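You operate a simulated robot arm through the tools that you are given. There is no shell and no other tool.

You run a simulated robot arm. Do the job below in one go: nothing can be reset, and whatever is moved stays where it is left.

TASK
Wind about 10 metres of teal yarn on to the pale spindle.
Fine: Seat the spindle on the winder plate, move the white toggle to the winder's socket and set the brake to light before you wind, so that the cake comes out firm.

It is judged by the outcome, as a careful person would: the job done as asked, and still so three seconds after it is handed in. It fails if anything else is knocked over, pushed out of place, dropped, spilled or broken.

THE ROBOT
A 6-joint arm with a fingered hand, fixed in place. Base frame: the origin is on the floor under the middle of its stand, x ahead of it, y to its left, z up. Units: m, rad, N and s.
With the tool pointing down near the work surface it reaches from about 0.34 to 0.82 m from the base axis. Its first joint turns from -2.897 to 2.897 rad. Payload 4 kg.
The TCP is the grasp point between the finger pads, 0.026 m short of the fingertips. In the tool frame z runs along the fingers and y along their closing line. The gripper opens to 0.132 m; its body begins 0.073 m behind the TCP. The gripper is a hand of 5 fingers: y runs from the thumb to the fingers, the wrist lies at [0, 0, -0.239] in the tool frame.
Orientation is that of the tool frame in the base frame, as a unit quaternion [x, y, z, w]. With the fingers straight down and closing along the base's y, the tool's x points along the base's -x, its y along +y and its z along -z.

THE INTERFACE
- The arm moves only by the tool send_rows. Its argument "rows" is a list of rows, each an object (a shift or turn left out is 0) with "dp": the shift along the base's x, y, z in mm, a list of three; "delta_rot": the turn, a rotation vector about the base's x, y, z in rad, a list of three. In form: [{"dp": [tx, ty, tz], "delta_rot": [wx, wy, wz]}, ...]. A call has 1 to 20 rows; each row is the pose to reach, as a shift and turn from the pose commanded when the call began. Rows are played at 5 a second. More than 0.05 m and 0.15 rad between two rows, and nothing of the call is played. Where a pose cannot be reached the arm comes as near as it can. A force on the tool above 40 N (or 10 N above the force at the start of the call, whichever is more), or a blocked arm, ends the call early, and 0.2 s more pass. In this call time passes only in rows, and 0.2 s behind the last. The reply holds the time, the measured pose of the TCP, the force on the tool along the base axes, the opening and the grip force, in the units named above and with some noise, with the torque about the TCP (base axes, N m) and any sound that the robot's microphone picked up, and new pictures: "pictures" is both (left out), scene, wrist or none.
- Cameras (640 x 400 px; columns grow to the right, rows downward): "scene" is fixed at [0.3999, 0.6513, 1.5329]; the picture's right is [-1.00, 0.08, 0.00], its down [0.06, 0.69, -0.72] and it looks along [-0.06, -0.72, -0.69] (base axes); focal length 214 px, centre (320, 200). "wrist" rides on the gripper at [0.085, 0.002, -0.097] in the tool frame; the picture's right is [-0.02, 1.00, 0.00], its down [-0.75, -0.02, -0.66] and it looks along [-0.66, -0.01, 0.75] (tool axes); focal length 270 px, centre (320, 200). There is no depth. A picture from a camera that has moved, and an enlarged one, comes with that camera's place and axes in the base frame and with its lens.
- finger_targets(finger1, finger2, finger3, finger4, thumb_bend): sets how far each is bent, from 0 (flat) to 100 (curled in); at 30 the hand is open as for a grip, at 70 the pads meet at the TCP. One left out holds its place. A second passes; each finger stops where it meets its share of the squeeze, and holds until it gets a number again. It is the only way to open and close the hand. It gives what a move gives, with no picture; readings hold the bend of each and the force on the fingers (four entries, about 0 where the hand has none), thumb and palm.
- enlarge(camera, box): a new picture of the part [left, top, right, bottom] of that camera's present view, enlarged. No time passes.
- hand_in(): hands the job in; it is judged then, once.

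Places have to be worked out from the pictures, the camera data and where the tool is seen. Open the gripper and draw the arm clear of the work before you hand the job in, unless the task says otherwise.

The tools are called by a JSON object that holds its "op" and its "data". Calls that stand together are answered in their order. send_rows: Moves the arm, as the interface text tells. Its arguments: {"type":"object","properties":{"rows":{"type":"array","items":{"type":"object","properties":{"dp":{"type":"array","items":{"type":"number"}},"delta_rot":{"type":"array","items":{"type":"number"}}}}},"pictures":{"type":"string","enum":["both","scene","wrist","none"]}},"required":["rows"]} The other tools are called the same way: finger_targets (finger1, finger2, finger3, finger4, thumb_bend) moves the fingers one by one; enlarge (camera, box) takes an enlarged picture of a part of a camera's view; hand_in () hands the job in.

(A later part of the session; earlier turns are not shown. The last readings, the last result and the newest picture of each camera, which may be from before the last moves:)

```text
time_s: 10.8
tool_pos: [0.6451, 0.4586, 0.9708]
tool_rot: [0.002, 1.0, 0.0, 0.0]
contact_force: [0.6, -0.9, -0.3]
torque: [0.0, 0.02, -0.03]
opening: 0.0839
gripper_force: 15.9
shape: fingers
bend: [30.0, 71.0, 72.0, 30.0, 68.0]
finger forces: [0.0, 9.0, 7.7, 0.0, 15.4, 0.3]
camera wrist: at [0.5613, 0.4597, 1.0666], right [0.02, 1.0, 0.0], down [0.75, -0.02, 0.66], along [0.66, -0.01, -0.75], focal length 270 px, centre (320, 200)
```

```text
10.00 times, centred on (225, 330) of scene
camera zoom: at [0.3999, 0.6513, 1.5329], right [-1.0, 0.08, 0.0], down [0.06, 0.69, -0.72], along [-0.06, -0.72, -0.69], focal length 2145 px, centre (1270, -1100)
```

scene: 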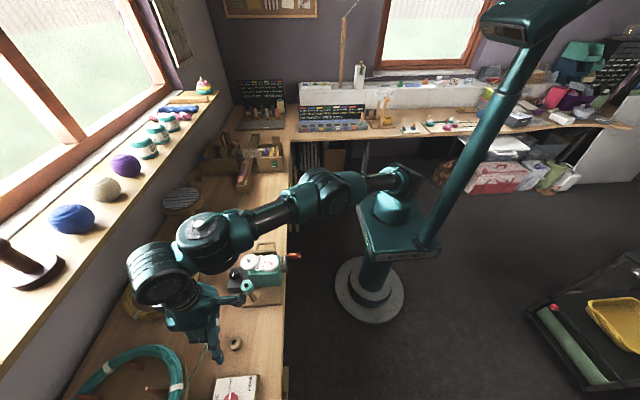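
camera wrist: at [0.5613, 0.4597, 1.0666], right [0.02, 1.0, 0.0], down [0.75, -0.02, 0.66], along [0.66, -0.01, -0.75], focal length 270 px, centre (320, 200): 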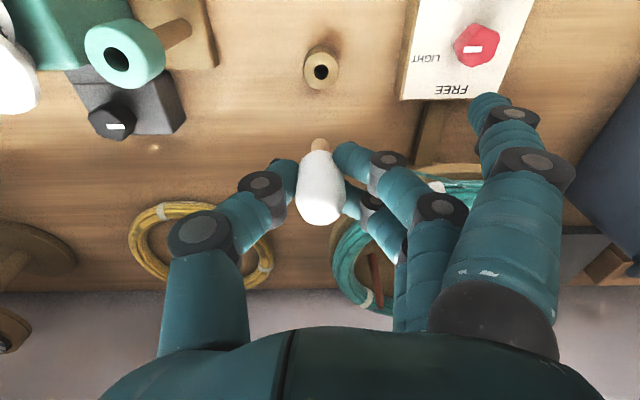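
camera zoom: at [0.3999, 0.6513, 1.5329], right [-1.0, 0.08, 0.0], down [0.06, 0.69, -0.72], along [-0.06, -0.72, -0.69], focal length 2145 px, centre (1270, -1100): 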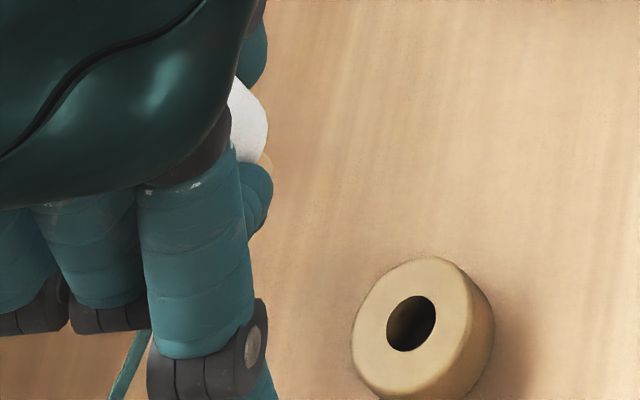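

Socket hole estimate is about (0.602, 0.3375, 0.89). I carry the toggle over to above the socket at z ≈ 0.985, pin tip about 40 mm above the rim, then look again.

{"op": "send_rows", "data": {"rows": [{"dp": [-8, -20, 10]}, {"dp": [-17, -48, 16]}, {"dp": [-26, -76, 16]}, {"dp": [-35, -100, 16]}, {"dp": [-42, -118, 16]}, {"dp": [-43, -121, 16]}], "pictures": "both"}}

{"op": "enlarge", "data": {"camera": "wrist", "box": [260, 50, 380, 230]}}

{"op": "enlarge", "data": {"camera": "scene", "box": [200, 240, 300, 320]}}

```text
time_s: 12.2
tool_pos: [0.5994, 0.338, 0.9851]
tool_rot: [0.0, 1.0, 0.001, 0.0]
contact_force: [-0.3, -0.5, 0.2]
torque: [0.02, -0.02, 0.03]
opening: 0.0844
gripper_force: 15.9
shape: fingers
bend: [30.0, 71.0, 72.0, 30.0, 68.0]
finger forces: [0.0, 9.2, 7.9, 0.0, 15.3, 0.0]
camera wrist: at [0.5157, 0.3397, 1.081], right [0.02, 1.0, 0.0], down [0.75, -0.02, 0.66], along [0.66, -0.01, -0.75], focal length 270 px, centre (320, 200)
```

scene: 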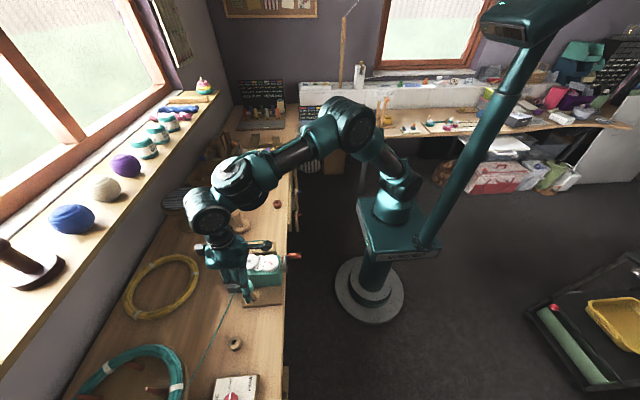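
wrist: 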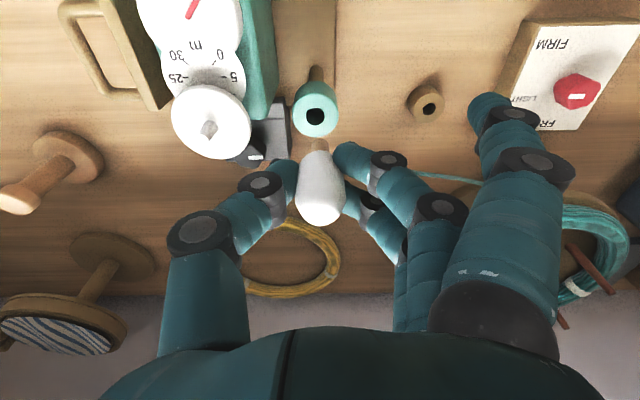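

```text
2.22 times, centred on (320, 140) of wrist
camera zoom: at [0.5157, 0.3397, 1.081], right [0.02, 1.0, 0.0], down [0.75, -0.02, 0.66], along [0.66, -0.01, -0.75], focal length 601 px, centre (320, 333)
```

zoom: 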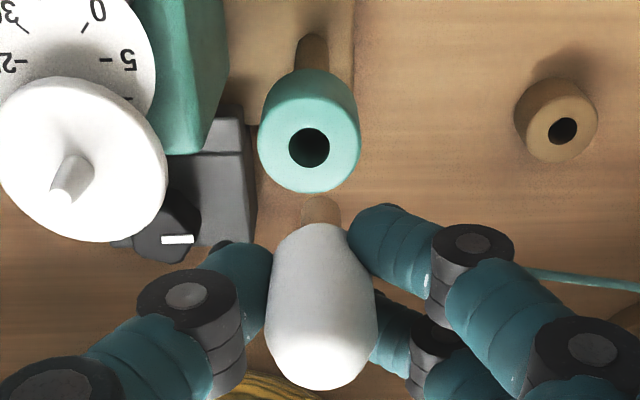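

```text
5.00 times, centred on (250, 280) of scene
camera zoom: at [0.3999, 0.6513, 1.5329], right [-1.0, 0.08, 0.0], down [0.06, 0.69, -0.72], along [-0.06, -0.72, -0.69], focal length 1072 px, centre (670, -200)
```

zoom: 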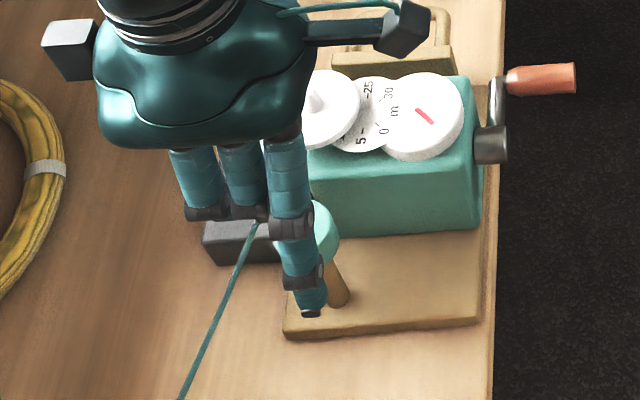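

Hole seen at about (0.602–0.604, 0.335). I lower by 22 mm with a y shift of −3.5 mm and x +2 mm, then compare the pin tip and hole directly in the image.

{"op": "send_rows", "data": {"rows": [{"dp": [1, -2, -8]}, {"dp": [2, -3.5, -16]}, {"dp": [2, -3.5, -22]}], "pictures": "wrist"}}

{"op": "enlarge", "data": {"camera": "wrist", "box": [280, 80, 360, 170]}}

```text
time_s: 13.0
tool_pos: [0.6004, 0.3361, 0.9628]
tool_rot: [0.0, 1.0, 0.0, 0.0]
contact_force: [0.2, -0.1, 0.4]
torque: [-0.02, 0.04, 0.0]
opening: 0.0838
gripper_force: 16.2
shape: fingers
bend: [30.0, 71.0, 72.0, 30.0, 68.0]
finger forces: [0.0, 9.2, 7.9, 0.0, 15.3, 0.0]
camera wrist: at [0.5171, 0.3373, 1.0592], right [0.02, 1.0, 0.0], down [0.75, -0.02, 0.66], along [0.66, -0.01, -0.75], focal length 270 px, centre (320, 200)
```

wrist: 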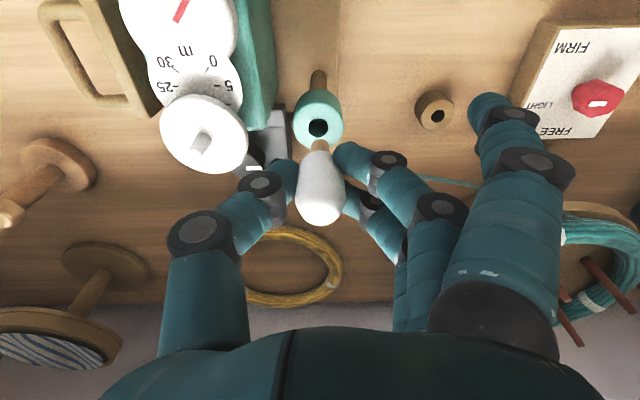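

```text
4.44 times, centred on (320, 125) of wrist
camera zoom: at [0.5171, 0.3373, 1.0592], right [0.02, 1.0, 0.0], down [0.75, -0.02, 0.66], along [0.66, -0.01, -0.75], focal length 1201 px, centre (320, 533)
```

zoom: 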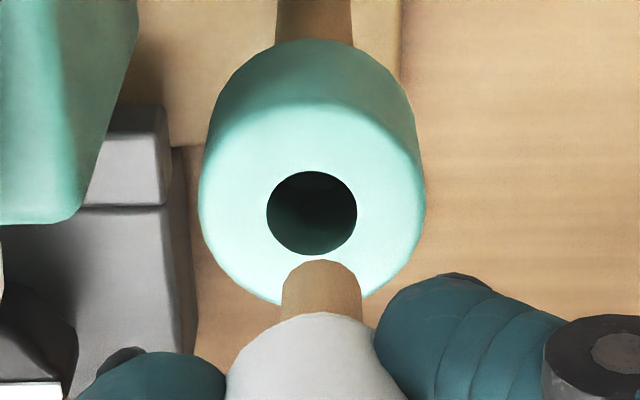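

The hole triangulates to (0.6035, 0.335, 0.886); the pin is about 1.6 mm too far in +y. I correct, lower another 14 mm and compare once more.

{"op": "send_rows", "data": {"rows": [{"dp": [0.5, -1.6, -6]}, {"dp": [0.5, -1.6, -11]}, {"dp": [0.5, -1.6, -14]}], "pictures": "wrist"}}

{"op": "enlarge", "data": {"camera": "wrist", "box": [280, 80, 360, 170]}}

{"op": "enlarge", "data": {"camera": "scene", "box": [220, 260, 280, 310]}}

```text
time_s: 13.8
tool_pos: [0.6025, 0.3345, 0.9494]
tool_rot: [0.0, 1.0, 0.0, 0.0]
contact_force: [0.5, -0.2, 0.7]
torque: [0.02, -0.02, 0.02]
opening: 0.0838
gripper_force: 16.5
shape: fingers
bend: [30.0, 71.0, 72.0, 30.0, 68.0]
finger forces: [0.0, 9.2, 7.9, 0.0, 15.3, 0.1]
camera wrist: at [0.5179, 0.3357, 1.0457], right [0.02, 1.0, 0.0], down [0.75, -0.02, 0.66], along [0.66, -0.01, -0.75], focal length 270 px, centre (320, 200)
```

wrist: 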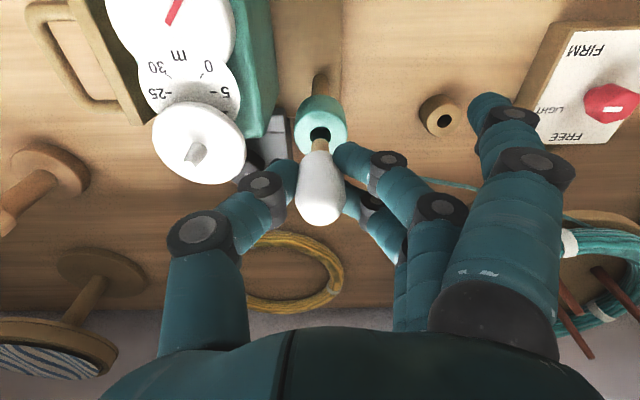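

```text
4.44 times, centred on (320, 125) of wrist
camera zoom: at [0.5179, 0.3357, 1.0457], right [0.02, 1.0, 0.0], down [0.75, -0.02, 0.66], along [0.66, -0.01, -0.75], focal length 1201 px, centre (320, 533)
```

zoom: 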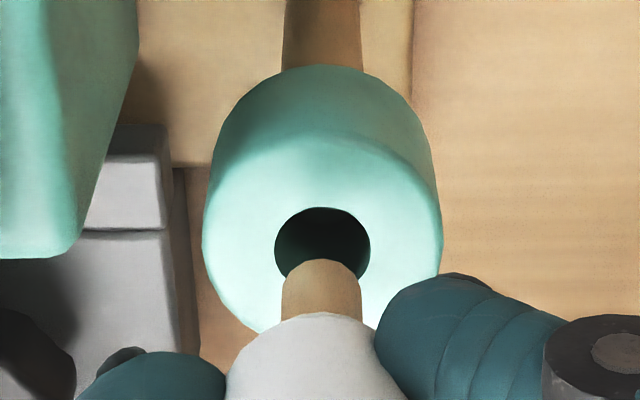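

```text
8.00 times, centred on (250, 285) of scene
camera zoom: at [0.3999, 0.6513, 1.5329], right [-1.0, 0.08, 0.0], down [0.06, 0.69, -0.72], along [-0.06, -0.72, -0.69], focal length 1716 px, centre (880, -480)
```

zoom: 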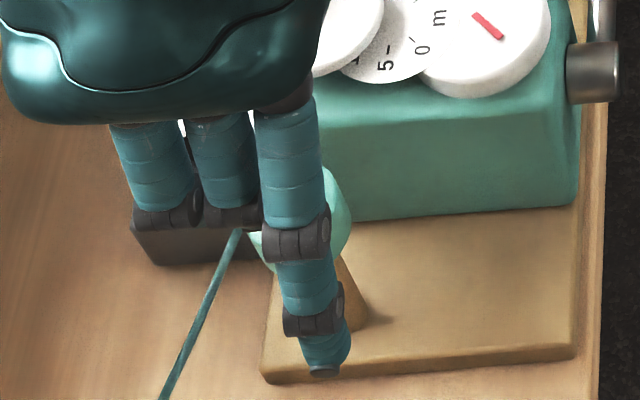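

Laterally aligned now (hole centre 322.5 px against pin 322 px). I lower 8 mm and check entry.

{"op": "send_rows", "data": {"rows": [{"dp": [0, 0, -4]}, {"dp": [0, 0, -8]}], "pictures": "wrist"}}

{"op": "enlarge", "data": {"camera": "wrist", "box": [280, 80, 360, 170]}}

```text
time_s: 14.4
tool_pos: [0.6024, 0.3358, 0.942]
tool_rot: [0.001, 1.0, 0.0, 0.0]
contact_force: [-0.5, -0.1, 0.0]
torque: [0.02, -0.02, -0.01]
opening: 0.0836
gripper_force: 16.1
shape: fingers
bend: [30.0, 71.0, 72.0, 30.0, 68.0]
finger forces: [0.0, 9.2, 7.9, 0.0, 15.3, 0.0]
camera wrist: at [0.5181, 0.3366, 1.0378], right [0.02, 1.0, 0.0], down [0.75, -0.02, 0.66], along [0.66, -0.01, -0.75], focal length 270 px, centre (320, 200)
```

wrist: 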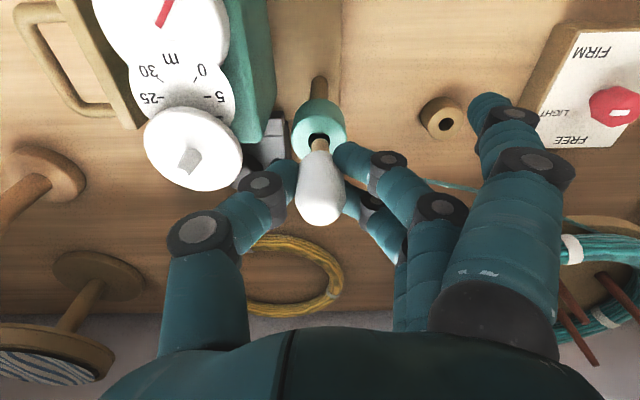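

```text
4.44 times, centred on (320, 125) of wrist
camera zoom: at [0.5181, 0.3366, 1.0378], right [0.02, 1.0, 0.0], down [0.75, -0.02, 0.66], along [0.66, -0.01, -0.75], focal length 1201 px, centre (320, 533)
```

zoom: 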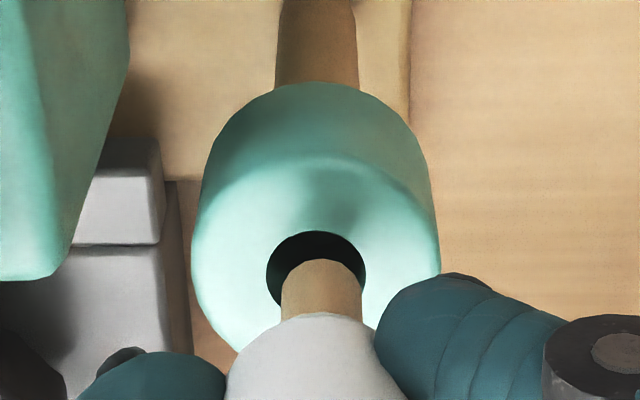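

Pin 0.9 mm off in y; I correct by −1 mm and lower another 9 mm to enter the hole.

{"op": "send_rows", "data": {"rows": [{"dp": [0, -1.0, -2]}, {"dp": [0, -1.0, -5]}, {"dp": [0, -1.0, -9]}], "pictures": "wrist"}}

{"op": "enlarge", "data": {"camera": "wrist", "box": [280, 80, 360, 170]}}

```text
time_s: 15.2
tool_pos: [0.6012, 0.3344, 0.9338]
tool_rot: [-0.001, 1.0, 0.001, 0.001]
contact_force: [-0.4, -0.1, 0.1]
torque: [0.01, 0.01, 0.0]
opening: 0.0836
gripper_force: 17.0
shape: fingers
bend: [30.0, 71.0, 72.0, 30.0, 68.0]
finger forces: [0.0, 9.2, 8.0, 0.0, 15.3, 0.1]
camera wrist: at [0.5177, 0.3357, 1.029], right [0.02, 1.0, 0.0], down [0.75, -0.02, 0.66], along [0.66, -0.01, -0.75], focal length 270 px, centre (320, 200)
```

wrist: 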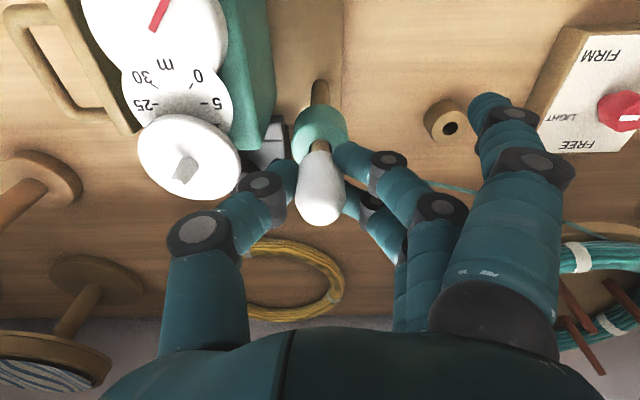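

```text
4.44 times, centred on (320, 125) of wrist
camera zoom: at [0.5177, 0.3357, 1.029], right [0.02, 1.0, 0.0], down [0.75, -0.02, 0.66], along [0.66, -0.01, -0.75], focal length 1201 px, centre (320, 533)
```

zoom: 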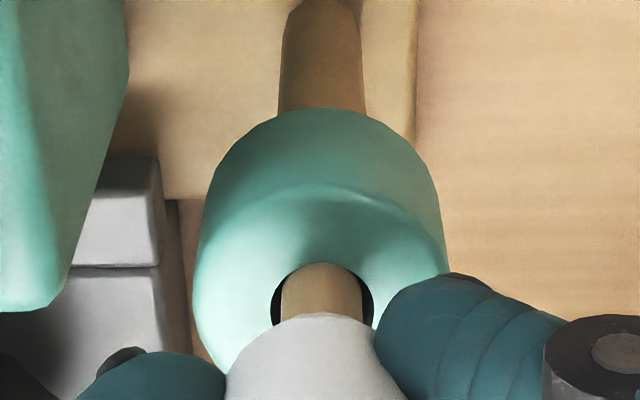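

The pin is entering the hole, perhaps 1 mm toward −x. I shift x +0.8 mm and lower another 7 mm while watching the force.

{"op": "send_rows", "data": {"rows": [{"dp": [0.8, 0, 0]}, {"dp": [0.8, 0, -3]}, {"dp": [0.8, 0, -7]}], "pictures": "wrist"}}

{"op": "enlarge", "data": {"camera": "wrist", "box": [280, 80, 360, 170]}}

```text
time_s: 16.0
tool_pos: [0.6016, 0.3332, 0.9264]
tool_rot: [0.0, 1.0, 0.0, 0.0]
contact_force: [-0.2, -0.2, -0.1]
torque: [0.03, 0.02, 0.0]
opening: 0.084
gripper_force: 16.2
shape: fingers
bend: [30.0, 71.0, 72.0, 30.0, 68.0]
finger forces: [0.0, 9.3, 8.0, 0.0, 15.3, 0.1]
camera wrist: at [0.5181, 0.3349, 1.0229], right [0.02, 1.0, 0.0], down [0.75, -0.02, 0.66], along [0.66, -0.01, -0.75], focal length 270 px, centre (320, 200)
```

wrist: 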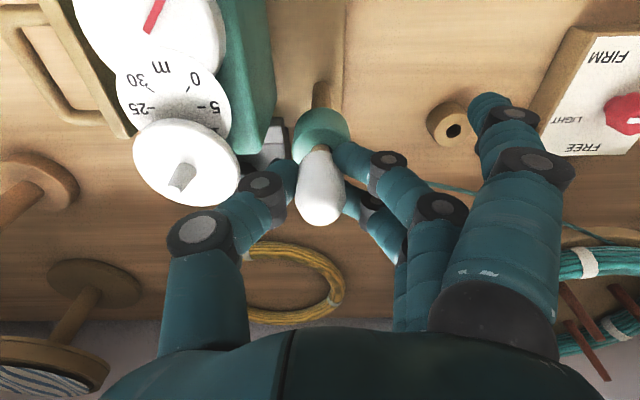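

```text
4.44 times, centred on (320, 125) of wrist
camera zoom: at [0.5181, 0.3349, 1.0229], right [0.02, 1.0, 0.0], down [0.75, -0.02, 0.66], along [0.66, -0.01, -0.75], focal length 1201 px, centre (320, 533)
```

zoom: 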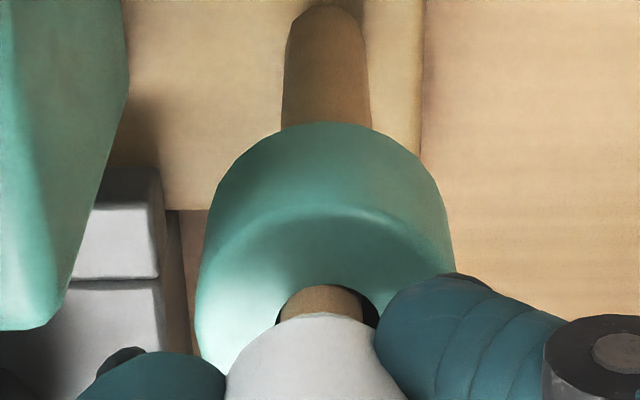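

The pin is in the hole, with no contact force. I continue down with a +0.6 mm y correction until the body meets the rim.

{"op": "send_rows", "data": {"rows": [{"dp": [0, 0.6, -2]}, {"dp": [0, 0.6, -4]}, {"dp": [0, 0.6, -6]}, {"dp": [0, 0.6, -8]}], "pictures": "wrist"}}

{"op": "enlarge", "data": {"camera": "wrist", "box": [280, 80, 360, 170]}}

```text
time_s: 17.0
tool_pos: [0.6028, 0.3341, 0.916]
tool_rot: [0.0, 1.0, 0.0, 0.001]
contact_force: [0.3, 0.5, 0.1]
torque: [0.0, -0.04, -0.01]
opening: 0.0837
gripper_force: 16.8
shape: fingers
bend: [30.0, 71.0, 72.0, 30.0, 68.0]
finger forces: [0.1, 9.3, 8.1, 0.1, 15.3, 0.0]
camera wrist: at [0.5186, 0.3353, 1.0125], right [0.02, 1.0, 0.0], down [0.75, -0.02, 0.66], along [0.66, -0.01, -0.75], focal length 270 px, centre (320, 200)
```

wrist: 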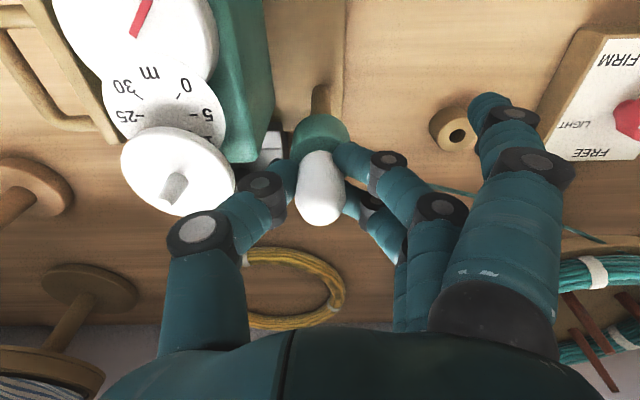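

```text
4.44 times, centred on (320, 125) of wrist
camera zoom: at [0.5186, 0.3353, 1.0125], right [0.02, 1.0, 0.0], down [0.75, -0.02, 0.66], along [0.66, -0.01, -0.75], focal length 1201 px, centre (320, 533)
```

zoom: 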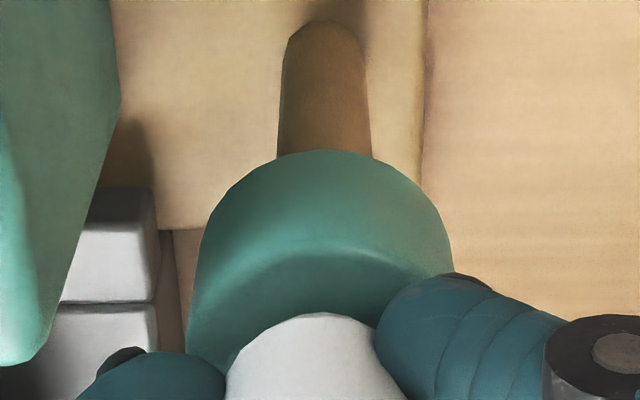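

Still no contact at TCP 0.916. I lower in 1.5 mm steps to feel the seat.

{"op": "send_rows", "data": {"rows": [{"dp": [0, 0, -1.5]}, {"dp": [0, 0, -3]}], "pictures": "none"}}

```text
time_s: 17.6
tool_pos: [0.6024, 0.3333, 0.915]
tool_rot: [0.001, 1.0, 0.001, 0.001]
contact_force: [-0.9, -0.6, 2.7]
torque: [-0.06, 0.02, 0.0]
opening: 0.0839
gripper_force: 17.1
shape: fingers
bend: [30.0, 71.0, 72.0, 30.0, 68.0]
finger forces: [0.0, 9.7, 7.9, 0.1, 15.9, 0.1]
```

Contact force rises to 2.7 N, so the toggle is seated. I open the fingers and thumb only a little, since the winder plate is near the thumb.

{"op": "finger_targets", "data": {"finger2": 62, "finger3": 62, "thumb_bend": 62}}

{"op": "enlarge", "data": {"camera": "wrist", "box": [220, 60, 420, 240]}}

```text
time_s: 18.6
tool_pos: [0.6025, 0.3355, 0.9129]
tool_rot: [0.0, 1.0, 0.0, 0.001]
contact_force: [0.2, -0.3, 1.0]
torque: [0.03, 0.01, 0.03]
opening: 0.0874
gripper_force: 0.8
shape: fingers
bend: [30.0, 62.0, 62.0, 30.0, 62.0]
finger forces: [0.1, 0.0, 0.0, 0.0, 0.8, 0.1]
```

```text
2.22 times, centred on (320, 150) of wrist
camera zoom: at [0.519, 0.3359, 1.0105], right [0.02, 1.0, 0.0], down [0.75, -0.02, 0.66], along [0.66, -0.01, -0.75], focal length 601 px, centre (320, 311)
```

zoom: 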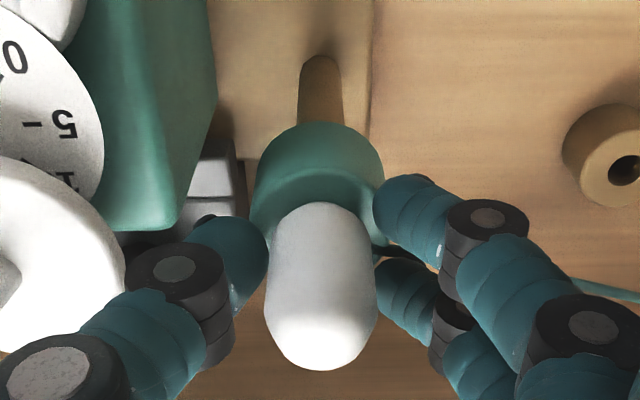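

The thumb barely touches (0.8 N). I open a little further before lifting off.

{"op": "finger_targets", "data": {"finger2": 52, "finger3": 52, "thumb_bend": 58}}

{"op": "enlarge", "data": {"camera": "wrist", "box": [220, 60, 420, 240]}}

```text
time_s: 19.6
tool_pos: [0.6028, 0.334, 0.9145]
tool_rot: [0.001, 1.0, 0.0, 0.0]
contact_force: [0.1, 0.1, 0.2]
torque: [-0.02, -0.02, 0.04]
opening: 0.0949
gripper_force: 0.1
shape: fingers
bend: [30.0, 52.0, 52.0, 30.0, 57.0]
finger forces: [0.1, 0.0, 0.0, 0.0, 0.0, 0.0]
```

```text
2.22 times, centred on (320, 150) of wrist
camera zoom: at [0.519, 0.3359, 1.0105], right [0.02, 1.0, 0.0], down [0.75, -0.02, 0.66], along [0.66, -0.01, -0.75], focal length 601 px, centre (320, 311)
```

zoom: 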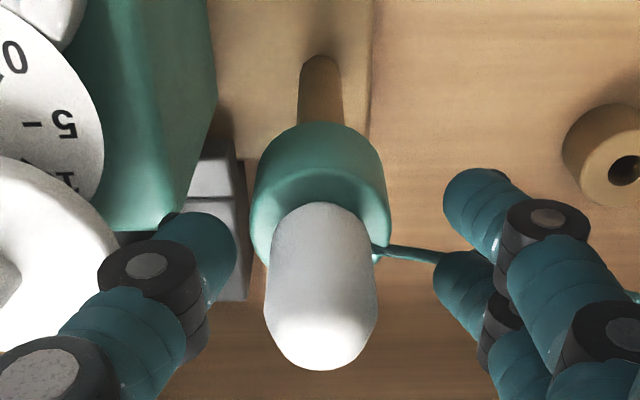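

The toggle sits free in the socket. I lift straight up clear of it and inspect.

{"op": "send_rows", "data": {"rows": [{"dp": [0, 0, 10]}, {"dp": [0, 0, 25]}, {"dp": [0, 0, 45]}, {"dp": [0, 0, 70]}, {"dp": [0, 0, 100]}, {"dp": [0, 0, 125]}], "pictures": "both"}}

{"op": "enlarge", "data": {"camera": "wrist", "box": [180, 30, 420, 190]}}

{"op": "enlarge", "data": {"camera": "scene", "box": [200, 240, 300, 320]}}

```text
time_s: 21.0
tool_pos: [0.6009, 0.333, 1.0398]
tool_rot: [0.0, 1.0, 0.0, -0.001]
contact_force: [0.1, 0.0, 0.1]
torque: [-0.02, -0.02, -0.01]
opening: 0.0948
gripper_force: 0.0
shape: fingers
bend: [30.0, 52.0, 52.0, 30.0, 57.0]
finger forces: [0.0, 0.0, 0.0, 0.0, 0.0, 0.0]
camera wrist: at [0.5175, 0.3342, 1.1361], right [0.02, 1.0, 0.0], down [0.75, -0.02, 0.66], along [0.66, -0.01, -0.75], focal length 270 px, centre (320, 200)
```

scene: 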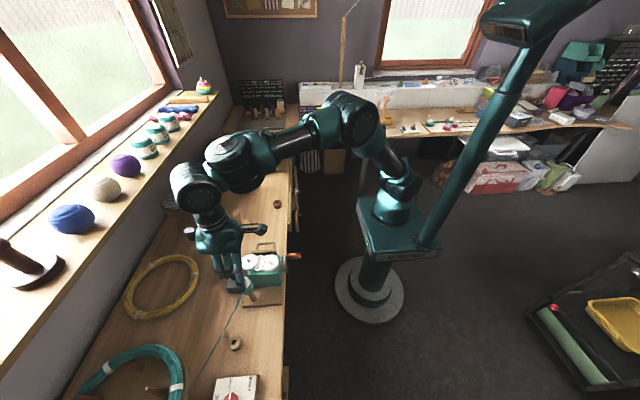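
wrist: 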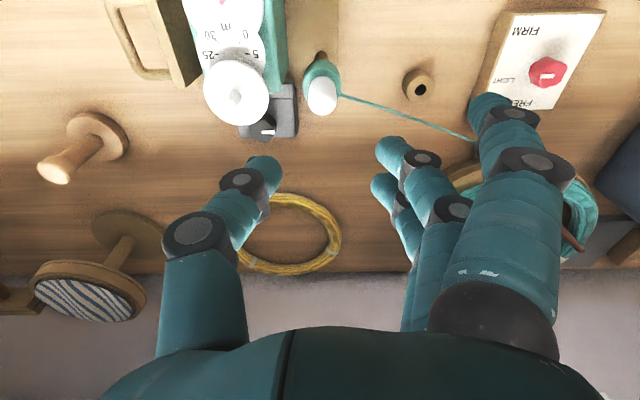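

```text
2.50 times, centred on (300, 110) of wrist
camera zoom: at [0.5175, 0.3342, 1.1361], right [0.02, 1.0, 0.0], down [0.75, -0.02, 0.66], along [0.66, -0.01, -0.75], focal length 676 px, centre (370, 425)
```

zoom: 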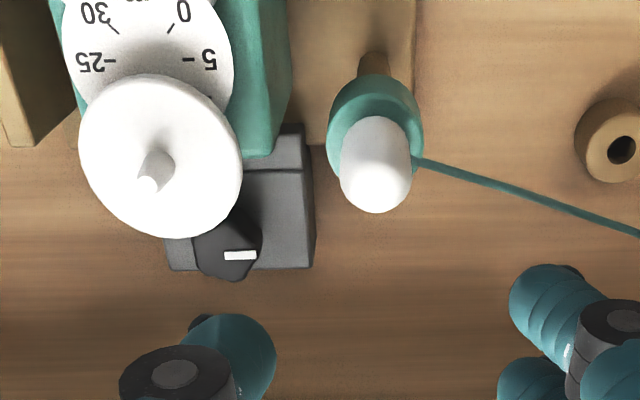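

```text
5.00 times, centred on (250, 280) of scene
camera zoom: at [0.3999, 0.6513, 1.5329], right [-1.0, 0.08, 0.0], down [0.06, 0.69, -0.72], along [-0.06, -0.72, -0.69], focal length 1072 px, centre (670, -200)
```

zoom: 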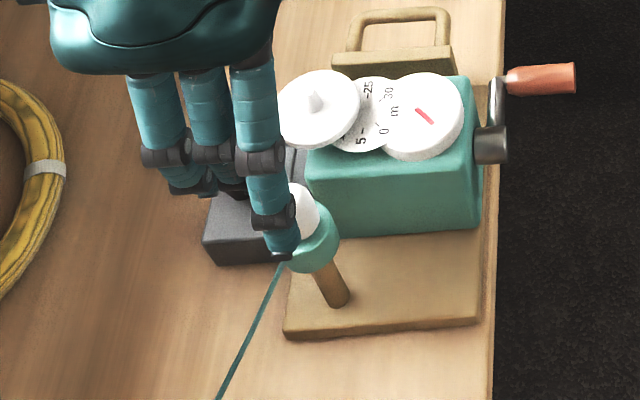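

The toggle stands upright in the socket. Next is the spindle: I move high (z ≈ 1.04) to near it for a close look.

{"op": "send_rows", "data": {"rows": [{"dp": [4, -35, 0]}, {"dp": [8, -75, 0]}, {"dp": [13, -115, 0]}, {"dp": [18, -155, 0]}, {"dp": [23, -195, 0]}, {"dp": [28, -235, 0]}, {"dp": [33, -275, 0]}, {"dp": [38, -310, 0]}, {"dp": [42, -330, 0]}], "pictures": "both"}}

{"op": "enlarge", "data": {"camera": "wrist", "box": [250, 80, 390, 260]}}

{"op": "enlarge", "data": {"camera": "scene", "box": [160, 150, 300, 290]}}

```text
time_s: 23.0
tool_pos: [0.6457, 0.0057, 1.0384]
tool_rot: [0.0, 1.0, 0.0, 0.0]
contact_force: [-0.2, -0.9, 0.8]
torque: [0.02, 0.0, -0.02]
opening: 0.0949
gripper_force: 0.1
shape: fingers
bend: [30.0, 52.0, 52.0, 30.0, 57.0]
finger forces: [0.0, 0.0, 0.0, 0.1, 0.0, 0.0]
camera wrist: at [0.5614, 0.0067, 1.1339], right [0.02, 1.0, 0.0], down [0.75, -0.02, 0.66], along [0.66, -0.01, -0.75], focal length 270 px, centre (320, 200)
```

scene: 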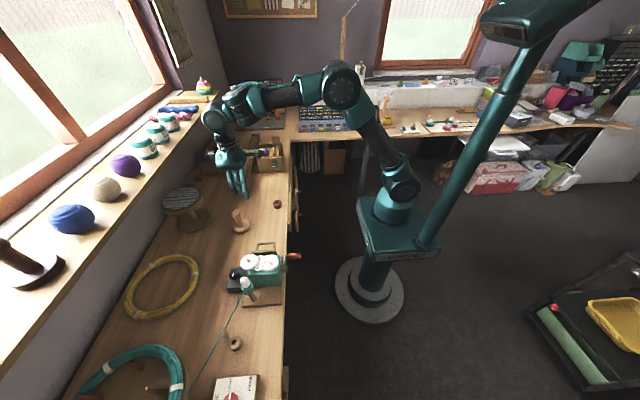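
wrist: 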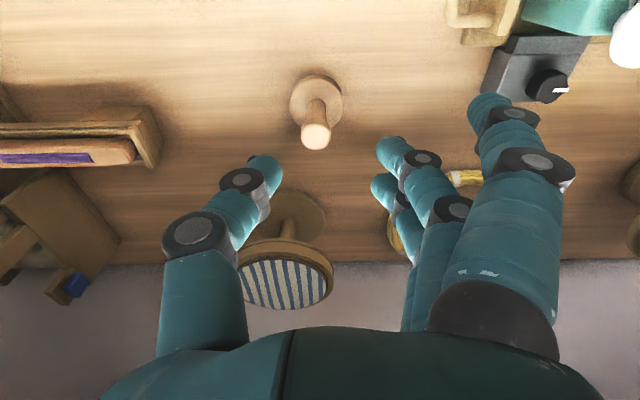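

```text
2.22 times, centred on (320, 170) of wrist
camera zoom: at [0.5614, 0.0067, 1.1339], right [0.02, 1.0, 0.0], down [0.75, -0.02, 0.66], along [0.66, -0.01, -0.75], focal length 601 px, centre (320, 267)
```

zoom: 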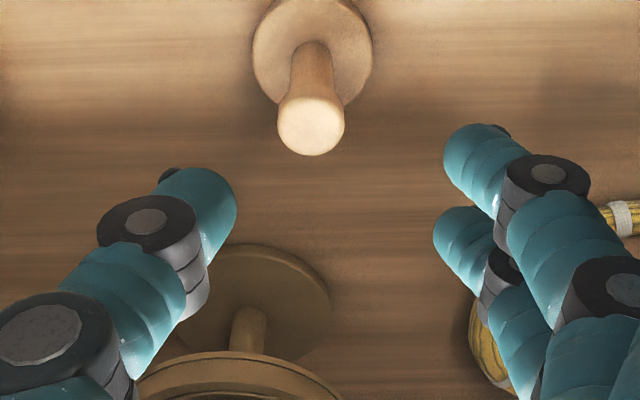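

```text
2.86 times, centred on (230, 220) of scene
camera zoom: at [0.3999, 0.6513, 1.5329], right [-1.0, 0.08, 0.0], down [0.06, 0.69, -0.72], along [-0.06, -0.72, -0.69], focal length 613 px, centre (577, 143)
```

zoom: 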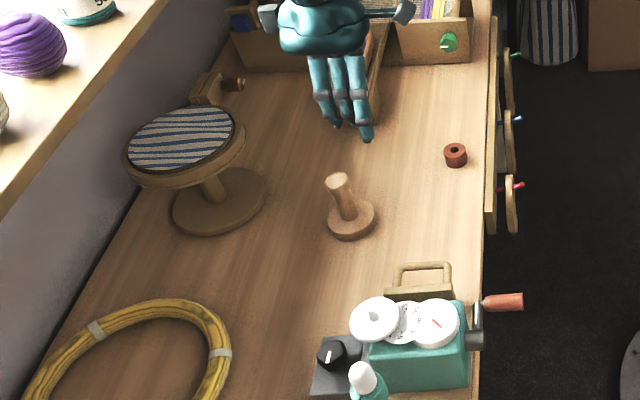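

Spindle axis is about (0.709, 0.0005), top 0.855, head about 35 mm across. I open the thumb and middle fingers wider for it, then move over it.

{"op": "finger_targets", "data": {"finger2": 44, "finger3": 44, "thumb_bend": 44}}

{"op": "send_rows", "data": {"rows": [{"dp": [20, -2, -20]}, {"dp": [40, -4, -50]}, {"dp": [55, -5, -85]}, {"dp": [63, -5, -120]}, {"dp": [63, -5, -130]}], "pictures": "both"}}

{"op": "enlarge", "data": {"camera": "wrist", "box": [250, 50, 390, 230]}}

{"op": "enlarge", "data": {"camera": "scene", "box": [160, 150, 300, 290]}}

```text
time_s: 24.0
tool_pos: [0.6462, 0.0055, 1.0379]
tool_rot: [-0.001, 1.0, 0.001, 0.0]
contact_force: [0.1, -0.3, 0.0]
torque: [0.0, -0.02, 0.01]
opening: 0.1161
gripper_force: 0.1
shape: fingers
bend: [30.0, 44.0, 44.0, 30.0, 44.0]
finger forces: [0.0, 0.0, 0.0, 0.0, 0.0, 0.0]
```

```text
time_s: 25.2
tool_pos: [0.7086, -0.0029, 0.9065]
tool_rot: [0.0, 1.0, 0.001, 0.001]
contact_force: [-0.7, -0.1, 0.1]
torque: [0.0, -0.02, 0.01]
opening: 0.1162
gripper_force: 0.0
shape: fingers
bend: [30.0, 44.0, 44.0, 30.0, 44.0]
finger forces: [0.0, 0.1, 0.1, 0.0, 0.0, 0.0]
camera wrist: at [0.6244, -0.0009, 1.0025], right [0.02, 1.0, 0.0], down [0.75, -0.02, 0.66], along [0.66, -0.01, -0.75], focal length 270 px, centre (320, 200)
```

scene: 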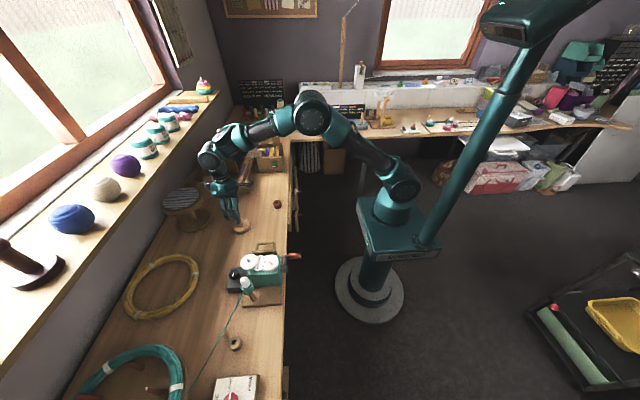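
wrist: 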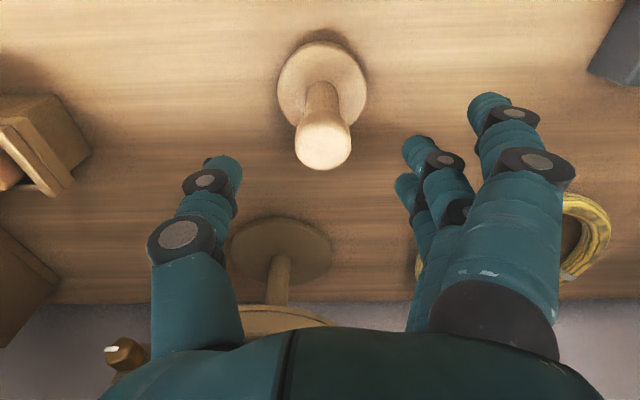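

```text
2.22 times, centred on (320, 140) of wrist
camera zoom: at [0.6244, -0.0009, 1.0025], right [0.02, 1.0, 0.0], down [0.75, -0.02, 0.66], along [0.66, -0.01, -0.75], focal length 601 px, centre (320, 333)
```

zoom: 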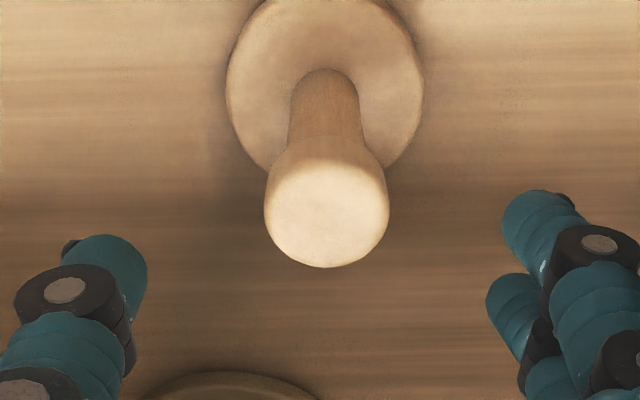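

```text
2.86 times, centred on (230, 220) of scene
camera zoom: at [0.3999, 0.6513, 1.5329], right [-1.0, 0.08, 0.0], down [0.06, 0.69, -0.72], along [-0.06, -0.72, -0.69], focal length 613 px, centre (577, 143)
```

zoom: 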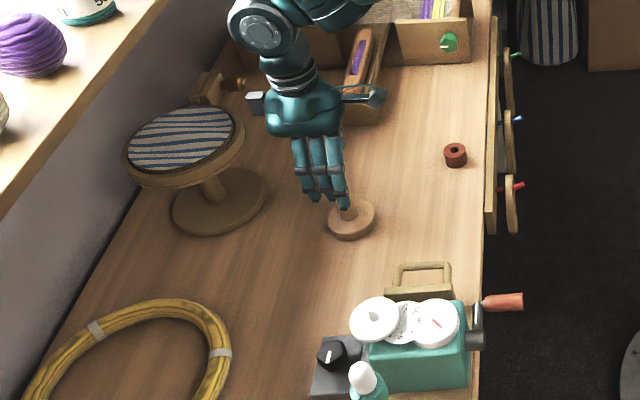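

Spindle axis at (0.709, 0.000), and I'm 2.5 mm short in y. I descend with that correction to TCP z ≈ 0.825, just below the head.

{"op": "send_rows", "data": {"rows": [{"dp": [0, 2.5, -10]}, {"dp": [0, 2.5, -30]}, {"dp": [0, 2.5, -50]}, {"dp": [0, 2.5, -68]}, {"dp": [0, 2.5, -80]}], "pictures": "wrist"}}

{"op": "enlarge", "data": {"camera": "wrist", "box": [200, 80, 440, 260]}}

{"op": "enlarge", "data": {"camera": "scene", "box": [200, 170, 280, 250]}}

```text
time_s: 26.4
tool_pos: [0.7063, 0.0007, 0.8296]
tool_rot: [0.001, 1.0, 0.0, 0.0]
contact_force: [0.4, -0.1, 0.8]
torque: [0.01, -0.05, 0.0]
opening: 0.116
gripper_force: 0.0
shape: fingers
bend: [30.0, 44.0, 44.0, 30.0, 44.0]
finger forces: [0.1, 0.0, 0.0, 0.0, 0.1, 0.0]
camera wrist: at [0.6236, 0.0019, 0.9254], right [0.02, 1.0, 0.0], down [0.75, -0.02, 0.66], along [0.66, -0.01, -0.75], focal length 270 px, centre (320, 200)
```

wrist: 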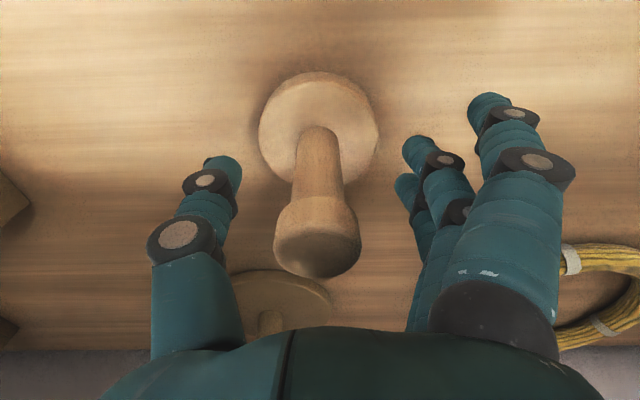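

```text
2.22 times, centred on (320, 170) of wrist
camera zoom: at [0.6236, 0.0019, 0.9254], right [0.02, 1.0, 0.0], down [0.75, -0.02, 0.66], along [0.66, -0.01, -0.75], focal length 601 px, centre (320, 267)
```

zoom: 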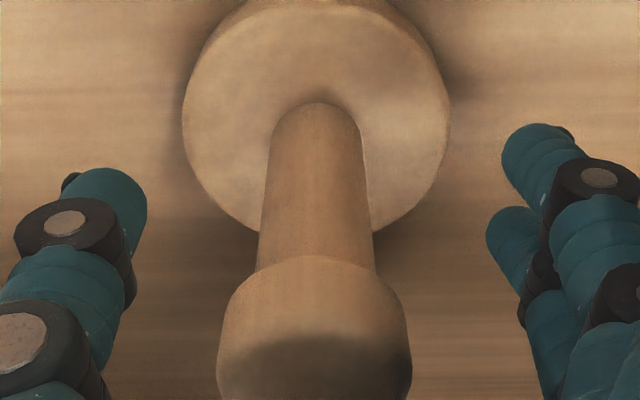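

```text
5.00 times, centred on (240, 210) of scene
camera zoom: at [0.3999, 0.6513, 1.5329], right [-1.0, 0.08, 0.0], down [0.06, 0.69, -0.72], along [-0.06, -0.72, -0.69], focal length 1072 px, centre (720, 150)
```

zoom: 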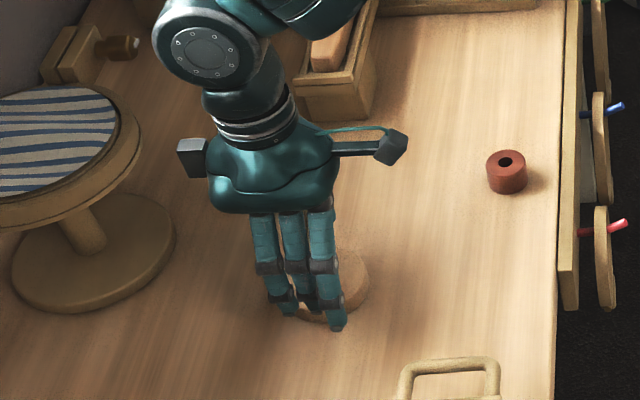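

Aligned with the stem. I lower 4 mm more and close the thumb and two middle fingers on the stem.

{"op": "send_rows", "data": {"rows": [{"dp": [1, 0, -2]}, {"dp": [1.5, 0, -4]}], "pictures": "none"}}

{"op": "finger_targets", "data": {"finger2": 80, "finger3": 80, "thumb_bend": 80}}

{"op": "enlarge", "data": {"camera": "wrist", "box": [200, 80, 440, 260]}}

```text
time_s: 27.0
tool_pos: [0.7093, 0.0015, 0.826]
tool_rot: [-0.001, 1.0, -0.001, -0.001]
contact_force: [-0.9, 0.2, 0.0]
torque: [0.02, -0.03, 0.05]
opening: 0.1163
gripper_force: 0.0
shape: fingers
bend: [30.0, 44.0, 44.0, 30.0, 44.0]
finger forces: [0.0, 0.0, 0.0, 0.0, 0.0, 0.0]
```

```text
time_s: 28.0
tool_pos: [0.7083, 0.0007, 0.8256]
tool_rot: [0.0, 1.0, 0.0, -0.001]
contact_force: [-0.4, 0.0, 0.3]
torque: [0.09, -0.01, -0.01]
opening: 0.0817
gripper_force: 20.6
shape: fingers
bend: [30.0, 66.0, 71.0, 30.0, 68.0]
finger forces: [0.0, 11.4, 9.5, 0.0, 20.0, 0.0]
```

```text
2.22 times, centred on (320, 170) of wrist
camera zoom: at [0.6254, 0.0028, 0.9224], right [0.02, 1.0, 0.0], down [0.75, -0.02, 0.66], along [0.66, -0.01, -0.75], focal length 601 px, centre (320, 267)
```

zoom: 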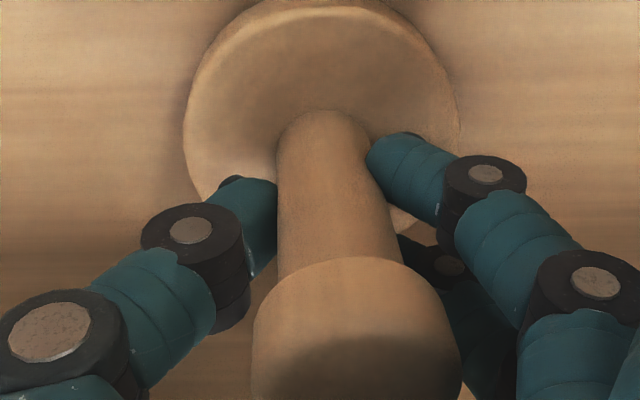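

The stem seems to have been tipped a few degrees by the grip (head moved +y). I check from the scene camera before lifting.

{"op": "enlarge", "data": {"camera": "scene", "box": [220, 195, 260, 240]}}

{"op": "enlarge", "data": {"camera": "wrist", "box": [0, 0, 640, 400]}}

```text
8.89 times, centred on (240, 218) of scene
camera zoom: at [0.3999, 0.6513, 1.5329], right [-1.0, 0.08, 0.0], down [0.06, 0.69, -0.72], along [-0.06, -0.72, -0.69], focal length 1906 px, centre (1031, 44)
```

zoom: 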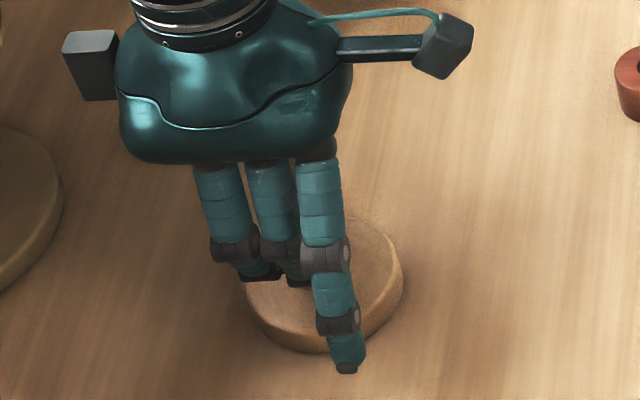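

```text
1.00 times, centred on (320, 200) of wrist (not enlarged: the box is as wide or as high as the picture)
camera zoom: at [0.6254, 0.0028, 0.9224], right [0.02, 1.0, 0.0], down [0.75, -0.02, 0.66], along [0.66, -0.01, -0.75], focal length 270 px, centre (320, 200)
```

zoom: 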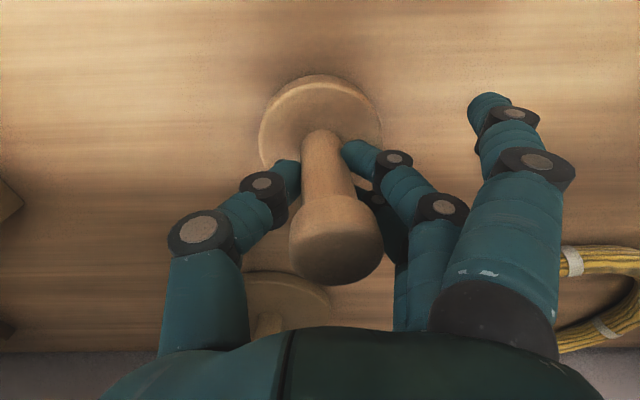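

The spindle tips about 5° toward +y under the 20 N squeeze. I release gently so it stands again, then regrip more softly.

{"op": "finger_targets", "data": {"finger2": 63, "finger3": 66, "thumb_bend": 66}}

{"op": "enlarge", "data": {"camera": "wrist", "box": [200, 80, 440, 260]}}

```text
time_s: 29.0
tool_pos: [0.7092, 0.001, 0.8262]
tool_rot: [0.001, 1.0, 0.0, 0.0]
contact_force: [-0.3, 0.0, 0.1]
torque: [0.0, 0.02, -0.03]
opening: 0.0836
gripper_force: 1.7
shape: fingers
bend: [30.0, 62.0, 66.0, 30.0, 66.0]
finger forces: [0.0, 1.3, 1.2, 0.0, 1.1, 0.1]
```

```text
2.22 times, centred on (320, 170) of wrist
camera zoom: at [0.6254, 0.0028, 0.9223], right [0.02, 1.0, 0.0], down [0.75, -0.02, 0.66], along [0.66, -0.01, -0.75], focal length 601 px, centre (320, 267)
```

zoom: 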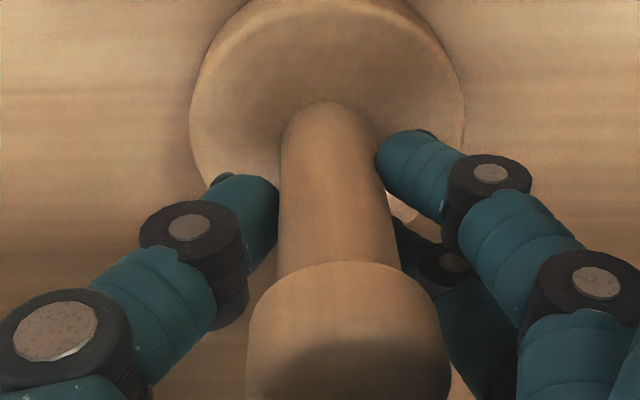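

With a light touch it stands nearly upright (about 2°). I squeeze moderately, aiming for about 5 N per finger.

{"op": "finger_targets", "data": {"finger2": 64.5, "finger3": 68, "thumb_bend": 67}}

{"op": "enlarge", "data": {"camera": "wrist", "box": [200, 80, 440, 260]}}

```text
time_s: 30.0
tool_pos: [0.7087, 0.0014, 0.825]
tool_rot: [0.0, 1.0, 0.0, 0.0]
contact_force: [-0.3, 0.0, 0.2]
torque: [-0.01, 0.0, -0.02]
opening: 0.0834
gripper_force: 3.0
shape: fingers
bend: [30.0, 62.0, 66.0, 30.0, 66.0]
finger forces: [0.0, 1.6, 2.0, 0.0, 2.2, 0.0]
```

```text
2.22 times, centred on (320, 170) of wrist
camera zoom: at [0.6254, 0.0028, 0.9224], right [0.02, 1.0, 0.0], down [0.75, -0.02, 0.66], along [0.66, -0.01, -0.75], focal length 601 px, centre (320, 267)
```

zoom: 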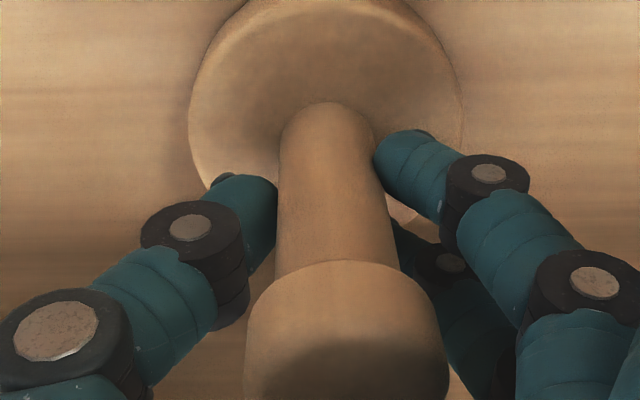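

Only about 2 N per finger; I raise the squeeze a little further and check tilt.

{"op": "finger_targets", "data": {"finger2": 68, "finger3": 71.5, "thumb_bend": 70.5}}

{"op": "enlarge", "data": {"camera": "wrist", "box": [200, 80, 440, 260]}}

```text
time_s: 31.0
tool_pos: [0.709, 0.0034, 0.8265]
tool_rot: [0.0, 1.0, 0.0, 0.0]
contact_force: [0.8, -0.1, 0.0]
torque: [0.05, 0.01, -0.01]
opening: 0.0828
gripper_force: 7.0
shape: fingers
bend: [30.0, 63.0, 68.0, 30.0, 67.0]
finger forces: [0.0, 4.1, 3.4, 0.1, 6.6, 0.0]
```

```text
2.22 times, centred on (320, 170) of wrist
camera zoom: at [0.6254, 0.0028, 0.9223], right [0.02, 1.0, 0.0], down [0.75, -0.02, 0.66], along [0.66, -0.01, -0.75], focal length 601 px, centre (320, 267)
```

zoom: 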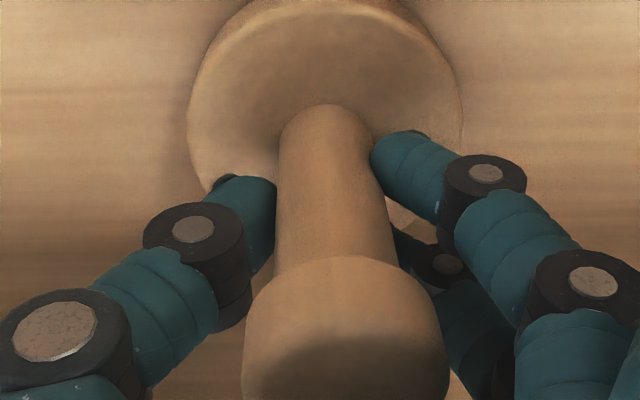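

Forces 4.1/3.4/6.6 N and the spindle still close to upright. I lift it slowly and check that it holds.

{"op": "send_rows", "data": {"rows": [{"dp": [0, 0, 5]}, {"dp": [0, 0, 12]}, {"dp": [0, 0, 20]}, {"dp": [0, 0, 30]}], "pictures": "wrist"}}

{"op": "enlarge", "data": {"camera": "scene", "box": [210, 180, 270, 240]}}

{"op": "enlarge", "data": {"camera": "wrist", "box": [200, 80, 440, 260]}}

```text
time_s: 32.0
tool_pos: [0.7079, 0.0013, 0.8572]
tool_rot: [0.001, 1.0, 0.0, 0.001]
contact_force: [0.2, 0.0, 0.2]
torque: [0.04, 0.0, 0.01]
opening: 0.0829
gripper_force: 7.0
shape: fingers
bend: [30.0, 63.0, 68.0, 30.0, 67.0]
finger forces: [0.0, 4.0, 3.5, 0.1, 6.6, 0.0]
camera wrist: at [0.6256, 0.0034, 0.9535], right [0.02, 1.0, 0.0], down [0.75, -0.02, 0.66], along [0.66, -0.01, -0.75], focal length 270 px, centre (320, 200)
```

wrist: 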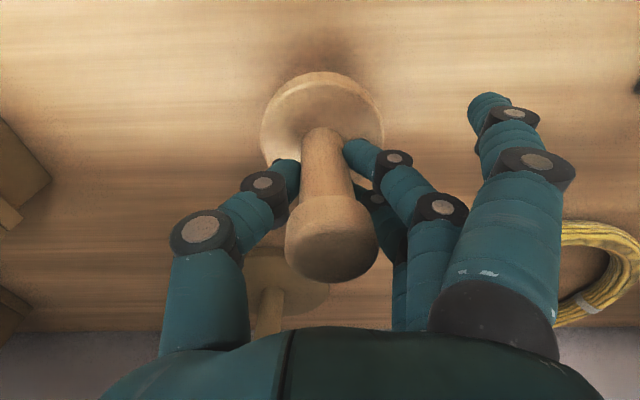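

```text
6.67 times, centred on (240, 210) of scene
camera zoom: at [0.3999, 0.6513, 1.5329], right [-1.0, 0.08, 0.0], down [0.06, 0.69, -0.72], along [-0.06, -0.72, -0.69], focal length 1430 px, centre (853, 133)
```

zoom: 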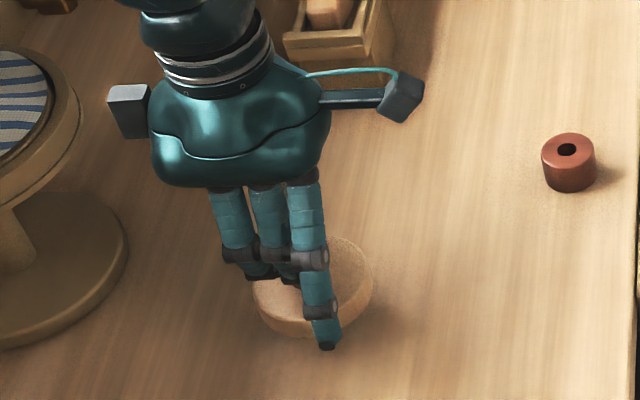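

```text
2.22 times, centred on (320, 170) of wrist
camera zoom: at [0.6256, 0.0034, 0.9535], right [0.02, 1.0, 0.0], down [0.75, -0.02, 0.66], along [0.66, -0.01, -0.75], focal length 601 px, centre (320, 267)
```

zoom: 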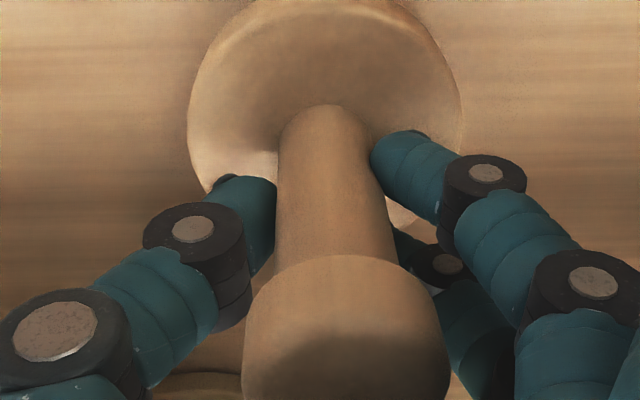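

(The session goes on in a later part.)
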